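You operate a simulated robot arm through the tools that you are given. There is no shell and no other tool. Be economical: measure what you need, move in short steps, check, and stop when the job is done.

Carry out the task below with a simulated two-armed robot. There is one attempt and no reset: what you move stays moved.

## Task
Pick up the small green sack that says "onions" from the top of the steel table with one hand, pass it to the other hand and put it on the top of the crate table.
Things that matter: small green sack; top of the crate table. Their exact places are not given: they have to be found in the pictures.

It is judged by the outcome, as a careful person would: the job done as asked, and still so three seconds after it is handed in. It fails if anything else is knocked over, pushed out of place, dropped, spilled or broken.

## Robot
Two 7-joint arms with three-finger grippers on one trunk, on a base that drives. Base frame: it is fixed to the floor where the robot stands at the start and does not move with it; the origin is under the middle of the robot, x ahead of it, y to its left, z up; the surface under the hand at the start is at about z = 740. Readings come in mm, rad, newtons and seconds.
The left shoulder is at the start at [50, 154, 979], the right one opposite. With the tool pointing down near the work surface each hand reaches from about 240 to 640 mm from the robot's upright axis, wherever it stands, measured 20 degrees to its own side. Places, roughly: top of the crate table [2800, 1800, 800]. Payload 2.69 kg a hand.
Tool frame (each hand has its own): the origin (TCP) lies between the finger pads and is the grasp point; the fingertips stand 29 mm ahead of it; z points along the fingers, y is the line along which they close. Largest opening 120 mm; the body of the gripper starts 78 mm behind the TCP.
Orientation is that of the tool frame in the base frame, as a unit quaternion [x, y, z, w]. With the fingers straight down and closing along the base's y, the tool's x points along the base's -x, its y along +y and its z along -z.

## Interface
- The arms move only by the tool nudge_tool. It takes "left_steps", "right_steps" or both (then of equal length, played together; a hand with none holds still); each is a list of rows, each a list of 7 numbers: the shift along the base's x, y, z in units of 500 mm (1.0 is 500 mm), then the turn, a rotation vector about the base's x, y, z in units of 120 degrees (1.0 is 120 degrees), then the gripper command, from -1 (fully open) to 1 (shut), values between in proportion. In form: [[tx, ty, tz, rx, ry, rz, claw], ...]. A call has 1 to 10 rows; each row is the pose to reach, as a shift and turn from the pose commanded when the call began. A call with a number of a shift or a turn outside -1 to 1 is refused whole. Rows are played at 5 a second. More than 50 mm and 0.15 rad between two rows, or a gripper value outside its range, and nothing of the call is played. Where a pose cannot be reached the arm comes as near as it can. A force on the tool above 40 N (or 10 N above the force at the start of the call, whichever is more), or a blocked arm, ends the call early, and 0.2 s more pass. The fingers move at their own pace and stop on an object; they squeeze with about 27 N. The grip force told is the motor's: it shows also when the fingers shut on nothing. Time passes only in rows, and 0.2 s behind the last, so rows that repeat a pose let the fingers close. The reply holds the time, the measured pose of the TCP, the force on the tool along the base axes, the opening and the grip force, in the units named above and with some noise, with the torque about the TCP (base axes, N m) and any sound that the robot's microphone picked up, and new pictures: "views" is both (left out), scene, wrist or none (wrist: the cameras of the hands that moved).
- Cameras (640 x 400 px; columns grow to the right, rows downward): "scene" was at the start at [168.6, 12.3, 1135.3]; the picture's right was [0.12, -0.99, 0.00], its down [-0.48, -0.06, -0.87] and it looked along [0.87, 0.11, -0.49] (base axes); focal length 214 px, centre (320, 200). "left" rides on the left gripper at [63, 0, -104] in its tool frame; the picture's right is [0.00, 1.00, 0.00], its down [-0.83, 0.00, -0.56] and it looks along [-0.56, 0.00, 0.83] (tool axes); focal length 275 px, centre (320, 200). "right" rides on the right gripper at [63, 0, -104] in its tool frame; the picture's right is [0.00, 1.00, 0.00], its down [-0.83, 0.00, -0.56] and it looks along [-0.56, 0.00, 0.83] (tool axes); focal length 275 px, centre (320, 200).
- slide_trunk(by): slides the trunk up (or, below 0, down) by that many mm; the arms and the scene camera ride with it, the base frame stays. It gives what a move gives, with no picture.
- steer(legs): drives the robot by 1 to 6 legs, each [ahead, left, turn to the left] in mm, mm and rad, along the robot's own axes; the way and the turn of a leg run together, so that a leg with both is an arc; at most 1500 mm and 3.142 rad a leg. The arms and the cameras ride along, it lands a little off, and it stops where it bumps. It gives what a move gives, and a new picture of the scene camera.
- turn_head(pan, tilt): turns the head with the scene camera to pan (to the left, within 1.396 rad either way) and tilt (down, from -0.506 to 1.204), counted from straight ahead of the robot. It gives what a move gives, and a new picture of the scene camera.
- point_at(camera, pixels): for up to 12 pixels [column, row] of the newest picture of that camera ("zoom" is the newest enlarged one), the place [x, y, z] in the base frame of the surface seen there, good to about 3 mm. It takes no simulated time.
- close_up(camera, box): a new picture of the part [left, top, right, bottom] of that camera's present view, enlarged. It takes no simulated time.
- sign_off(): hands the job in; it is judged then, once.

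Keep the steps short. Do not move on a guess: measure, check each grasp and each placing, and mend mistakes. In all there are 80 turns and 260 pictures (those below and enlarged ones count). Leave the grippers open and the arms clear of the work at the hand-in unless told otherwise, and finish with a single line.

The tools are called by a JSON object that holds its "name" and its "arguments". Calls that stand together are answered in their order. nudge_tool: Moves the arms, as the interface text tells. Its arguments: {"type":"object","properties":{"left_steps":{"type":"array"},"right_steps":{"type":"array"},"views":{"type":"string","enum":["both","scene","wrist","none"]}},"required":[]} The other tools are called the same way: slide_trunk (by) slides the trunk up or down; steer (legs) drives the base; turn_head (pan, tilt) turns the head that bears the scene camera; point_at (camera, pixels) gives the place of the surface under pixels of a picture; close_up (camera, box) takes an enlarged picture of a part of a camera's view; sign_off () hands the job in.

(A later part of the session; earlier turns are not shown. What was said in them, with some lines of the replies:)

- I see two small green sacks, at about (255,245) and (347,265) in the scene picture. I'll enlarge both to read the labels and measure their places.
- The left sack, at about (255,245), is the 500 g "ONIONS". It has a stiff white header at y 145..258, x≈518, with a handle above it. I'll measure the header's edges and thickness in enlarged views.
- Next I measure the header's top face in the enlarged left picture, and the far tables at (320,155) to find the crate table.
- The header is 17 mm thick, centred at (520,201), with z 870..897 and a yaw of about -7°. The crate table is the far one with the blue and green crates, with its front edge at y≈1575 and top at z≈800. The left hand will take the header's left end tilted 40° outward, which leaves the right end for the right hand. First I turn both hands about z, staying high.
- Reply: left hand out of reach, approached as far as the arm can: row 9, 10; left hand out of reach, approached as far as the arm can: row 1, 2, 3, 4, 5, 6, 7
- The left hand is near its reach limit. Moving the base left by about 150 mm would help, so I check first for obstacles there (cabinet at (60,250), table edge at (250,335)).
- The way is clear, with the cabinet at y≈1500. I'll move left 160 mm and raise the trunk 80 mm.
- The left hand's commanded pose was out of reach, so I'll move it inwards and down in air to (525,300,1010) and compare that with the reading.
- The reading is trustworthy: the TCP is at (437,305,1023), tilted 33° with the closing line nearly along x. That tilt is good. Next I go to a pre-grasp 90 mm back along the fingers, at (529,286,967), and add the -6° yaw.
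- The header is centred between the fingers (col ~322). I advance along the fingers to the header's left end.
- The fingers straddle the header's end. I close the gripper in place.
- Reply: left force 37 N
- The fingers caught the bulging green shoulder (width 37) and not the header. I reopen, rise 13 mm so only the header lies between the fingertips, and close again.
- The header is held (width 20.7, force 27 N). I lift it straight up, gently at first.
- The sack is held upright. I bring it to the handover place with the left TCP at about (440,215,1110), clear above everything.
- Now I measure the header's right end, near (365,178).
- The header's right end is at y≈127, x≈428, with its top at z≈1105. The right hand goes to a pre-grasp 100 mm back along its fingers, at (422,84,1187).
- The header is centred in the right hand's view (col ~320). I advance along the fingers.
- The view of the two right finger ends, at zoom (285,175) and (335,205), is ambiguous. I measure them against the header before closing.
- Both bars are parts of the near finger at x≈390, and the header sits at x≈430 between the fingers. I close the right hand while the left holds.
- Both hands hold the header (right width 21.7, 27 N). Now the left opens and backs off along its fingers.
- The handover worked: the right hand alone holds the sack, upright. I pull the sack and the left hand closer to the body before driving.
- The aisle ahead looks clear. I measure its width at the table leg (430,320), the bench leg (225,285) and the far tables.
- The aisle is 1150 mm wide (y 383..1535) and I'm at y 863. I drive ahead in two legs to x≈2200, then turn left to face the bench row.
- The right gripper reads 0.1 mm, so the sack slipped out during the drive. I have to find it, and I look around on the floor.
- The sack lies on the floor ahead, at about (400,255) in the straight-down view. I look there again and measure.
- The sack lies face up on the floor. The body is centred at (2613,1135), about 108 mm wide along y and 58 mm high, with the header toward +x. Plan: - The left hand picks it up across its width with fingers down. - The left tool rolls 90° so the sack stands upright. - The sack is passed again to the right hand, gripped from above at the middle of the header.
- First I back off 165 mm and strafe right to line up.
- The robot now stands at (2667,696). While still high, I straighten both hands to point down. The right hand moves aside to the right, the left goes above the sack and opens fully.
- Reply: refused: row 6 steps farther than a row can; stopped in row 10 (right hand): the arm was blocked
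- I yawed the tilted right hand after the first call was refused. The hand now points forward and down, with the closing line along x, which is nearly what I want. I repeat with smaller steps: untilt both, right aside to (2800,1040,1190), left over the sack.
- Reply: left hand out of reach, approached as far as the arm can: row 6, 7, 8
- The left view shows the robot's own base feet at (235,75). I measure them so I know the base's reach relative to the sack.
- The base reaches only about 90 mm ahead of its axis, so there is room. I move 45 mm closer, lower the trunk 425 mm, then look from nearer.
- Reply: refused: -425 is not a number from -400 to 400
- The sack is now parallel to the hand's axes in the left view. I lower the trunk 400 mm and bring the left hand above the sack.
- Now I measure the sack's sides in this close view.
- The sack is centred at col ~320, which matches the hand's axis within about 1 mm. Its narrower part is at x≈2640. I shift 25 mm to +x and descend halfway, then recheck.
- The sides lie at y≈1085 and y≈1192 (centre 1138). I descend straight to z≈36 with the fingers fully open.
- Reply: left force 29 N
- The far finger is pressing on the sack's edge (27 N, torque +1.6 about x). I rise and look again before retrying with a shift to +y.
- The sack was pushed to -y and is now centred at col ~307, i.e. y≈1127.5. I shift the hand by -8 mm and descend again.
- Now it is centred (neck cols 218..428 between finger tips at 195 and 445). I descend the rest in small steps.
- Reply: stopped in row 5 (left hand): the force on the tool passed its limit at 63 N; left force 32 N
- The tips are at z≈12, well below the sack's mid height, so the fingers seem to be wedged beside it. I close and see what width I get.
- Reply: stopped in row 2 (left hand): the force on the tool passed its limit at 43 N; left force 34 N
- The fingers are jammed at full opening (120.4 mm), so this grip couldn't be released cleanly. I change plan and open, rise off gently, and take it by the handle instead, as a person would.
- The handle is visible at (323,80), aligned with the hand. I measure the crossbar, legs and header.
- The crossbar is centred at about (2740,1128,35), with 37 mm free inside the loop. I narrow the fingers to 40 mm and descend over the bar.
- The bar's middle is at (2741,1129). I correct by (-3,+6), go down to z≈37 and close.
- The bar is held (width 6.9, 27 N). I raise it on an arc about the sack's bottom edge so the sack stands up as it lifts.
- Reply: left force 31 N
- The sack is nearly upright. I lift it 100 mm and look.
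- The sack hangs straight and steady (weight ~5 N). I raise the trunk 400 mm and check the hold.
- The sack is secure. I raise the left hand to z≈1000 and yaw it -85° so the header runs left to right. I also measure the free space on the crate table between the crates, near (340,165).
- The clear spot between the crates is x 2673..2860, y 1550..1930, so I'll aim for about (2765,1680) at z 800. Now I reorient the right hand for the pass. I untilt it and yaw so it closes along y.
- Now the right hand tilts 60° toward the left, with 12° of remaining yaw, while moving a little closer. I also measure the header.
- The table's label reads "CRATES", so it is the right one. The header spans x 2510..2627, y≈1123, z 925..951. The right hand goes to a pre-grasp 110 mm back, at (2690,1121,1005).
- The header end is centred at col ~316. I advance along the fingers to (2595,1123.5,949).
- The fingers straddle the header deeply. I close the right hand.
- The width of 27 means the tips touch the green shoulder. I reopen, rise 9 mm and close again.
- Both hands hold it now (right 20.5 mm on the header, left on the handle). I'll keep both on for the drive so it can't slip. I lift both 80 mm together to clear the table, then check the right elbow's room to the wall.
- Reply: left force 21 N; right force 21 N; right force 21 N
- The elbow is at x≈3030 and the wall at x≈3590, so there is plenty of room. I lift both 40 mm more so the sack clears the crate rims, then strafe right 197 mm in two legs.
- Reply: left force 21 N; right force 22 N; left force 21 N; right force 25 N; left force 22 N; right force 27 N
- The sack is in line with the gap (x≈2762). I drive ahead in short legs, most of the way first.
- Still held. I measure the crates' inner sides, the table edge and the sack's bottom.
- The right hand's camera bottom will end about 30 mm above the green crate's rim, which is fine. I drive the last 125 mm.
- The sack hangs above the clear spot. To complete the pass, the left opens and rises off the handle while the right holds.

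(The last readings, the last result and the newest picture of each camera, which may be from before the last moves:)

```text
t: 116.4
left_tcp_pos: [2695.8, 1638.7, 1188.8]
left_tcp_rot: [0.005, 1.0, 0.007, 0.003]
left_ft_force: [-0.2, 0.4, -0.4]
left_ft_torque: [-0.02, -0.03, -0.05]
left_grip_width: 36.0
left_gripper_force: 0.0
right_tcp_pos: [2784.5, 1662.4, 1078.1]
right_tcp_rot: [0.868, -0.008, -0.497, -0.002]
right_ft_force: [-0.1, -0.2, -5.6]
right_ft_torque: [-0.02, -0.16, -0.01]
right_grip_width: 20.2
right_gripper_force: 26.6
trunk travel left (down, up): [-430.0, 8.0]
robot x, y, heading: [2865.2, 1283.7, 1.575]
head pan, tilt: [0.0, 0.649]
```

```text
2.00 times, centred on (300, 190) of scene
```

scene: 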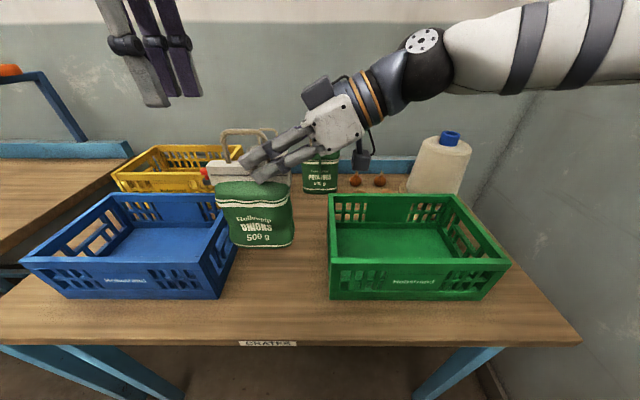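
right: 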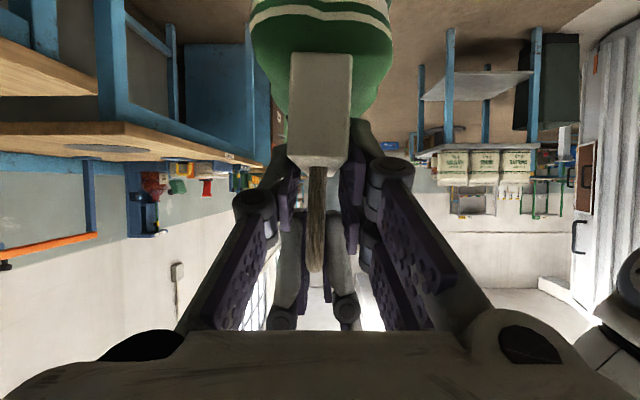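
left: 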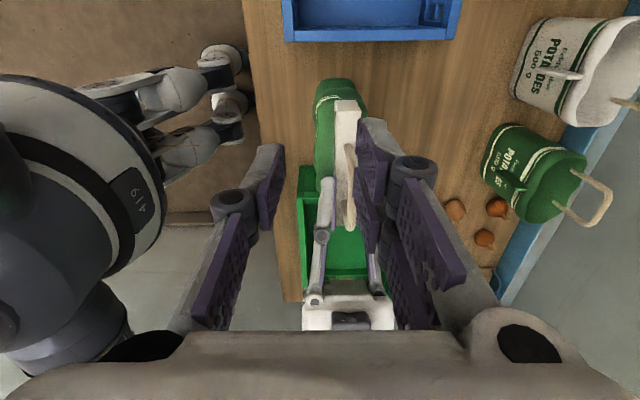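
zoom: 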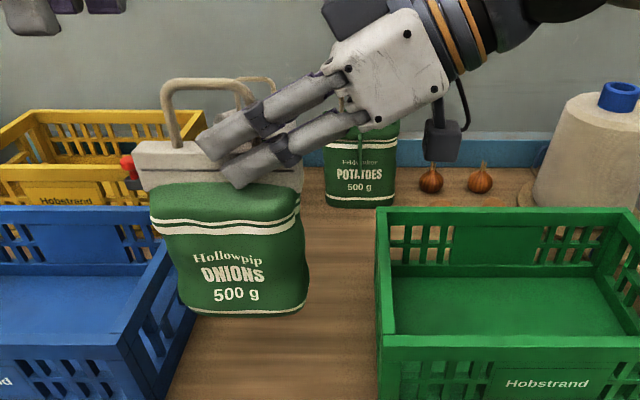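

The right hand holds it alone, steadily. I measure the sack's bottom and sides before lowering.

{"name": "point_at", "arguments": {"camera": "zoom", "pixels": [[190, 308], [245, 314], [298, 308], [158, 220], [300, 230], [140, 180], [300, 182], [330, 340], [165, 300], [140, 150], [295, 170]]}}

```text
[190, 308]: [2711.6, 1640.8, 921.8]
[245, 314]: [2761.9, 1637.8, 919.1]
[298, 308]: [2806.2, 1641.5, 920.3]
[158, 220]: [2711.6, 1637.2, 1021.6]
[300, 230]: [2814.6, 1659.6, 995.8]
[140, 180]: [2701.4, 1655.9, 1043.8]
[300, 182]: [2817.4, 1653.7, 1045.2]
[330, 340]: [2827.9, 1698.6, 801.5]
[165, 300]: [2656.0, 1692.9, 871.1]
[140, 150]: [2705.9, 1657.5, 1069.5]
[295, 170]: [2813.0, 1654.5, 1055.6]
```

The bottom is at z≈917 and the sack spans x 2703..2817, clear of both crates. I lower it 108 mm.

{"name": "nudge_tool", "arguments": {"right_steps": [[0.005, 0, -0.04, 0, 0, 0, 1], [0.01, 0, -0.08, 0, 0, 0, 1], [0.012, 0, -0.12, 0, 0, 0, 1], [0.012, 0, -0.16, 0, 0, 0, 1], [0.012, 0, -0.19, 0, 0, 0, 1], [0.012, 0, -0.21, 0, 0, 0, 1], [0.012, 0, -0.216, 0, 0, 0, 1]], "views": "scene"}}

{"name": "close_up", "arguments": {"camera": "scene", "box": [180, 120, 420, 320]}}

```text
t: 118.0
left_tcp_pos: [2699.1, 1638.6, 1187.0]
left_tcp_rot: [0.004, 1.0, 0.007, 0.002]
left_ft_force: [0.4, 0.3, 0.1]
left_ft_torque: [-0.01, 0.01, 0.01]
left_grip_width: 36.0
left_gripper_force: 0.0
right_tcp_pos: [2794.2, 1663.4, 968.9]
right_tcp_rot: [0.868, -0.008, -0.497, -0.001]
right_ft_force: [0.6, -0.3, -5.3]
right_ft_torque: [-0.02, -0.18, 0.01]
right_grip_width: 19.9
right_gripper_force: 26.4
trunk travel left (down, up): [-430.0, 8.0]
robot x, y, heading: [2862.1, 1282.8, 1.575]
head pan, tilt: [0.0, 0.649]
```

scene: 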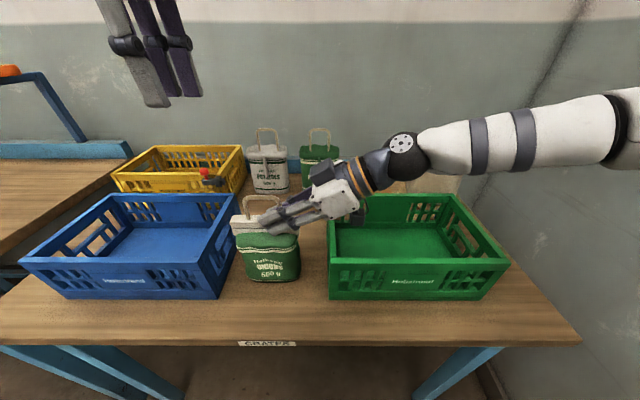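

```text
2.00 times, centred on (300, 220) of scene
```

zoom: 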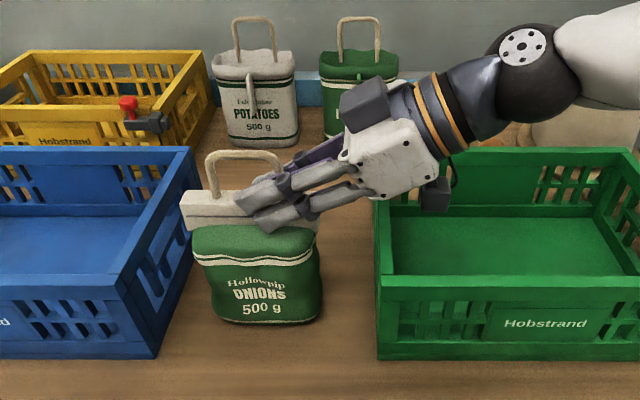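

It is a few mm above the table and still hanging (-5.3 N). I lower 10 mm in 2 mm steps and watch the force.

{"name": "nudge_tool", "arguments": {"right_steps": [[0, 0, -0.004, 0, 0, 0, 1], [0, 0, -0.008, 0, 0, 0, 1], [0, 0, -0.012, 0, 0, 0, 1], [0, 0, -0.016, 0, 0, 0, 1], [0, 0, -0.018, 0, 0, 0, 1]], "views": "none"}}

{"name": "close_up", "arguments": {"camera": "scene", "box": [220, 180, 340, 300]}}

```text
t: 119.2
left_tcp_pos: [2698.3, 1638.1, 1189.4]
left_tcp_rot: [0.004, 1.0, 0.008, 0.003]
left_ft_force: [-0.9, -0.6, 0.2]
left_ft_torque: [0.0, -0.01, 0.0]
left_grip_width: 36.1
left_gripper_force: 0.0
right_tcp_pos: [2792.9, 1663.5, 965.3]
right_tcp_rot: [0.866, -0.007, -0.501, -0.005]
right_ft_force: [-2.0, -3.1, 20.5]
right_ft_torque: [-0.06, -0.08, 0.01]
right_grip_width: 19.7
right_gripper_force: 26.8
trunk travel left (down, up): [-430.0, 8.0]
robot x, y, heading: [2865.3, 1282.6, 1.573]
head pan, tilt: [0.0, 0.649]
```

```text
3.33 times, centred on (280, 240) of scene
```

zoom: 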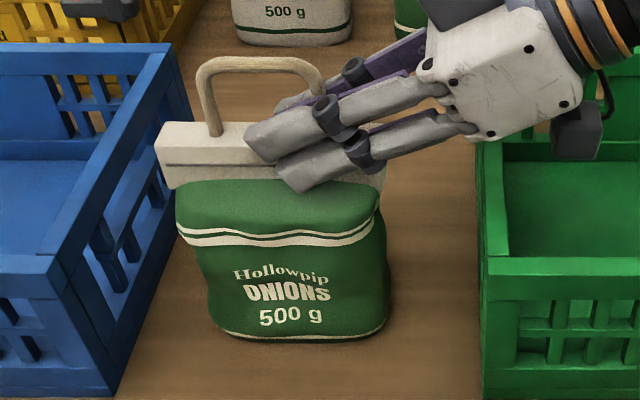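

It's standing on the table (+20 N). I ease up 4 mm, open, and withdraw along the fingers.

{"name": "nudge_tool", "arguments": {"right_steps": [[0, 0, 0.008, 0, 0, 0, 1], [0, 0, 0.008, 0, 0, 0, 0.7], [0, 0, 0.008, 0, 0, 0, 0.3], [0, 0, 0.008, 0, 0, 0, 0], [0, 0, 0.008, 0, 0, 0, 0]], "views": "scene"}}

{"name": "close_up", "arguments": {"camera": "scene", "box": [220, 180, 340, 300]}}

```text
t: 120.4
left_tcp_pos: [2698.3, 1638.7, 1186.9]
left_tcp_rot: [0.005, 1.0, 0.006, 0.003]
left_ft_force: [-0.1, 0.4, 0.7]
left_ft_torque: [-0.02, 0.01, 0.01]
left_grip_width: 36.3
left_gripper_force: 0.1
right_tcp_pos: [2792.4, 1663.7, 965.7]
right_tcp_rot: [0.867, -0.008, -0.499, -0.001]
right_ft_force: [-0.1, 0.3, 0.4]
right_ft_torque: [0.0, -0.04, 0.03]
right_grip_width: 59.9
right_gripper_force: 0.0
trunk travel left (down, up): [-430.0, 8.0]
robot x, y, heading: [2861.4, 1282.7, 1.574]
head pan, tilt: [0.0, 0.649]
```

scene: 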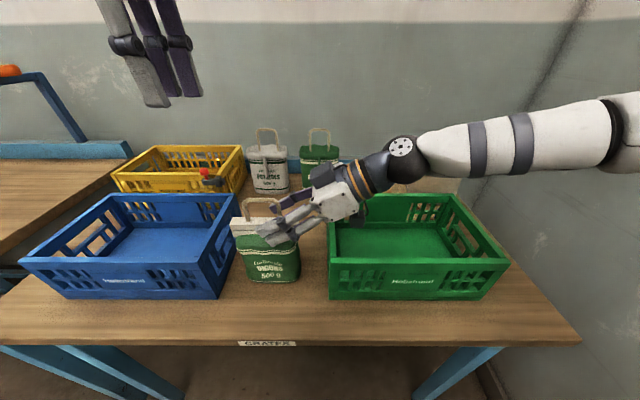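

```text
3.33 times, centred on (280, 240) of scene
```

zoom: 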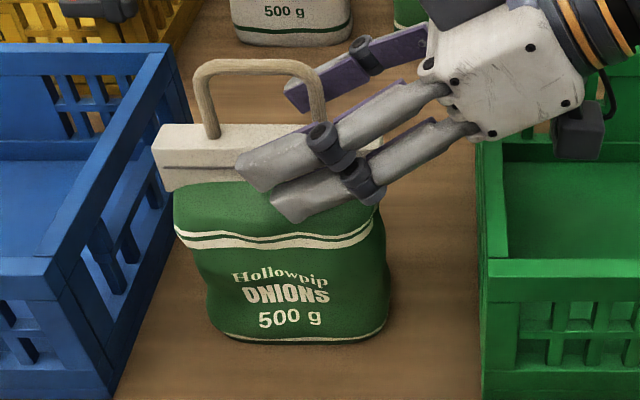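

The sack stands on its own. I withdraw the right hand along its fingers and up, and open both hands.

{"name": "nudge_tool", "arguments": {"right_steps": [[0.04, 0, 0.024, 0, 0, 0, 0], [0.1, 0, 0.058, 0, 0, 0, 0], [0.18, 0, 0.104, 0, 0, 0, 0], [0.25, 0, 0.16, 0, 0, 0, 0], [0.29, -0.03, 0.23, 0, 0, 0, -0.5], [0.29, -0.06, 0.28, 0, 0, 0, -1], [0.29, -0.06, 0.28, 0, 0, 0, -1]], "left_steps": [[0, 0, 0, 0, 0, 0, 0.4], [0, 0, 0, 0, 0, 0, 0], [0, 0, 0, 0, 0, 0, -1], [0, 0, 0, 0, 0, 0, -1], [0, 0, 0, 0, 0, 0, -1], [0, 0, 0, 0, 0, 0, -1], [0, 0, 0, 0, 0, 0, -1]], "views": "scene"}}

{"name": "steer", "arguments": {"legs": [[-250, 0, 0]]}}

{"name": "close_up", "arguments": {"camera": "scene", "box": [140, 80, 460, 280]}}

```text
t: 122.0
left_tcp_pos: [2697.1, 1639.2, 1186.9]
left_tcp_rot: [0.003, 1.0, 0.006, 0.003]
left_ft_force: [-1.0, 0.8, -0.7]
left_ft_torque: [-0.03, 0.02, -0.04]
left_grip_width: 119.9
left_gripper_force: 0.1
right_tcp_pos: [2937.3, 1633.8, 1104.4]
right_tcp_rot: [0.867, -0.009, -0.498, -0.002]
right_ft_force: [0.8, 0.1, -0.4]
right_ft_torque: [0.0, 0.03, 0.02]
right_grip_width: 120.2
right_gripper_force: 0.1
trunk travel left (down, up): [-430.0, 8.0]
robot x, y, heading: [2859.7, 1280.5, 1.57]
head pan, tilt: [0.0, 0.649]
```

scene: 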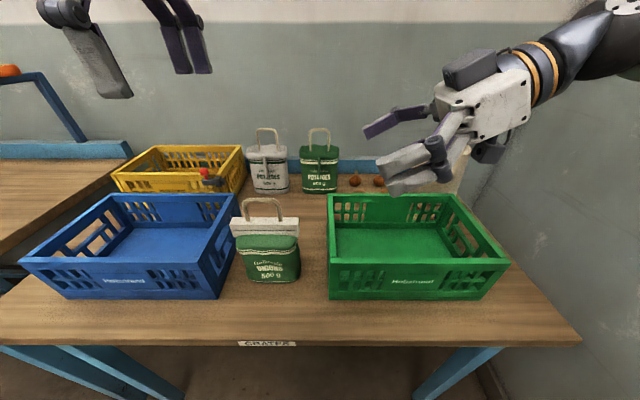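

```text
t: 123.8
left_tcp_pos: [2699.3, 1388.0, 1187.0]
left_tcp_rot: [0.005, 1.0, 0.007, 0.001]
left_ft_force: [0.6, -0.6, -0.3]
left_ft_torque: [0.02, 0.0, -0.03]
left_grip_width: 120.1
left_gripper_force: 0.0
right_tcp_pos: [2938.6, 1384.1, 1104.4]
right_tcp_rot: [0.868, -0.009, -0.497, -0.002]
right_ft_force: [0.6, -0.5, -0.5]
right_ft_torque: [0.01, 0.0, 0.0]
right_grip_width: 119.8
right_gripper_force: 0.1
trunk travel left (down, up): [-430.0, 8.0]
robot x, y, heading: [2865.0, 1031.6, 1.572]
head pan, tilt: [0.0, 0.649]
```

scene: 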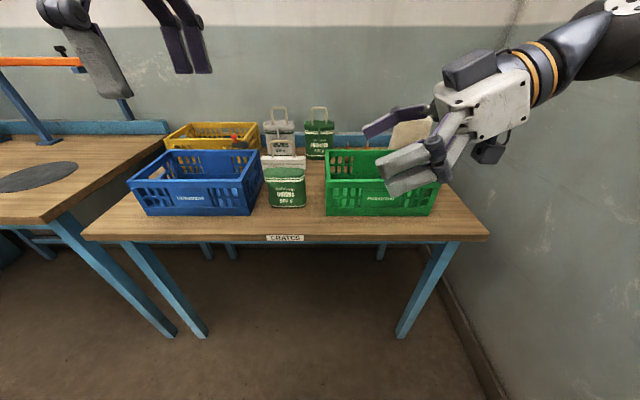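

```text
2.00 times, centred on (300, 180) of scene
```

zoom: 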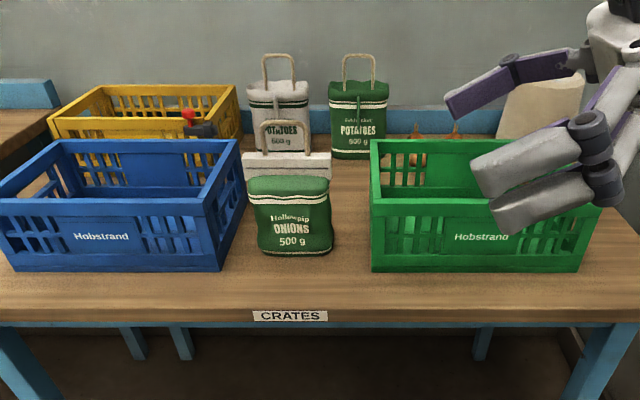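

The onions sack stands upright on the crate table between the crates, nothing around it has moved, both grippers are open and the arms are clear. I hand in.

{"name": "sign_off", "arguments": {}}

```text
The job is handed in.
```

The green onions sack stands on the crate table after being passed left to right, but it slipped out of the right hand onto the floor during the first drive; I picked it up, passed it again and placed it upright.
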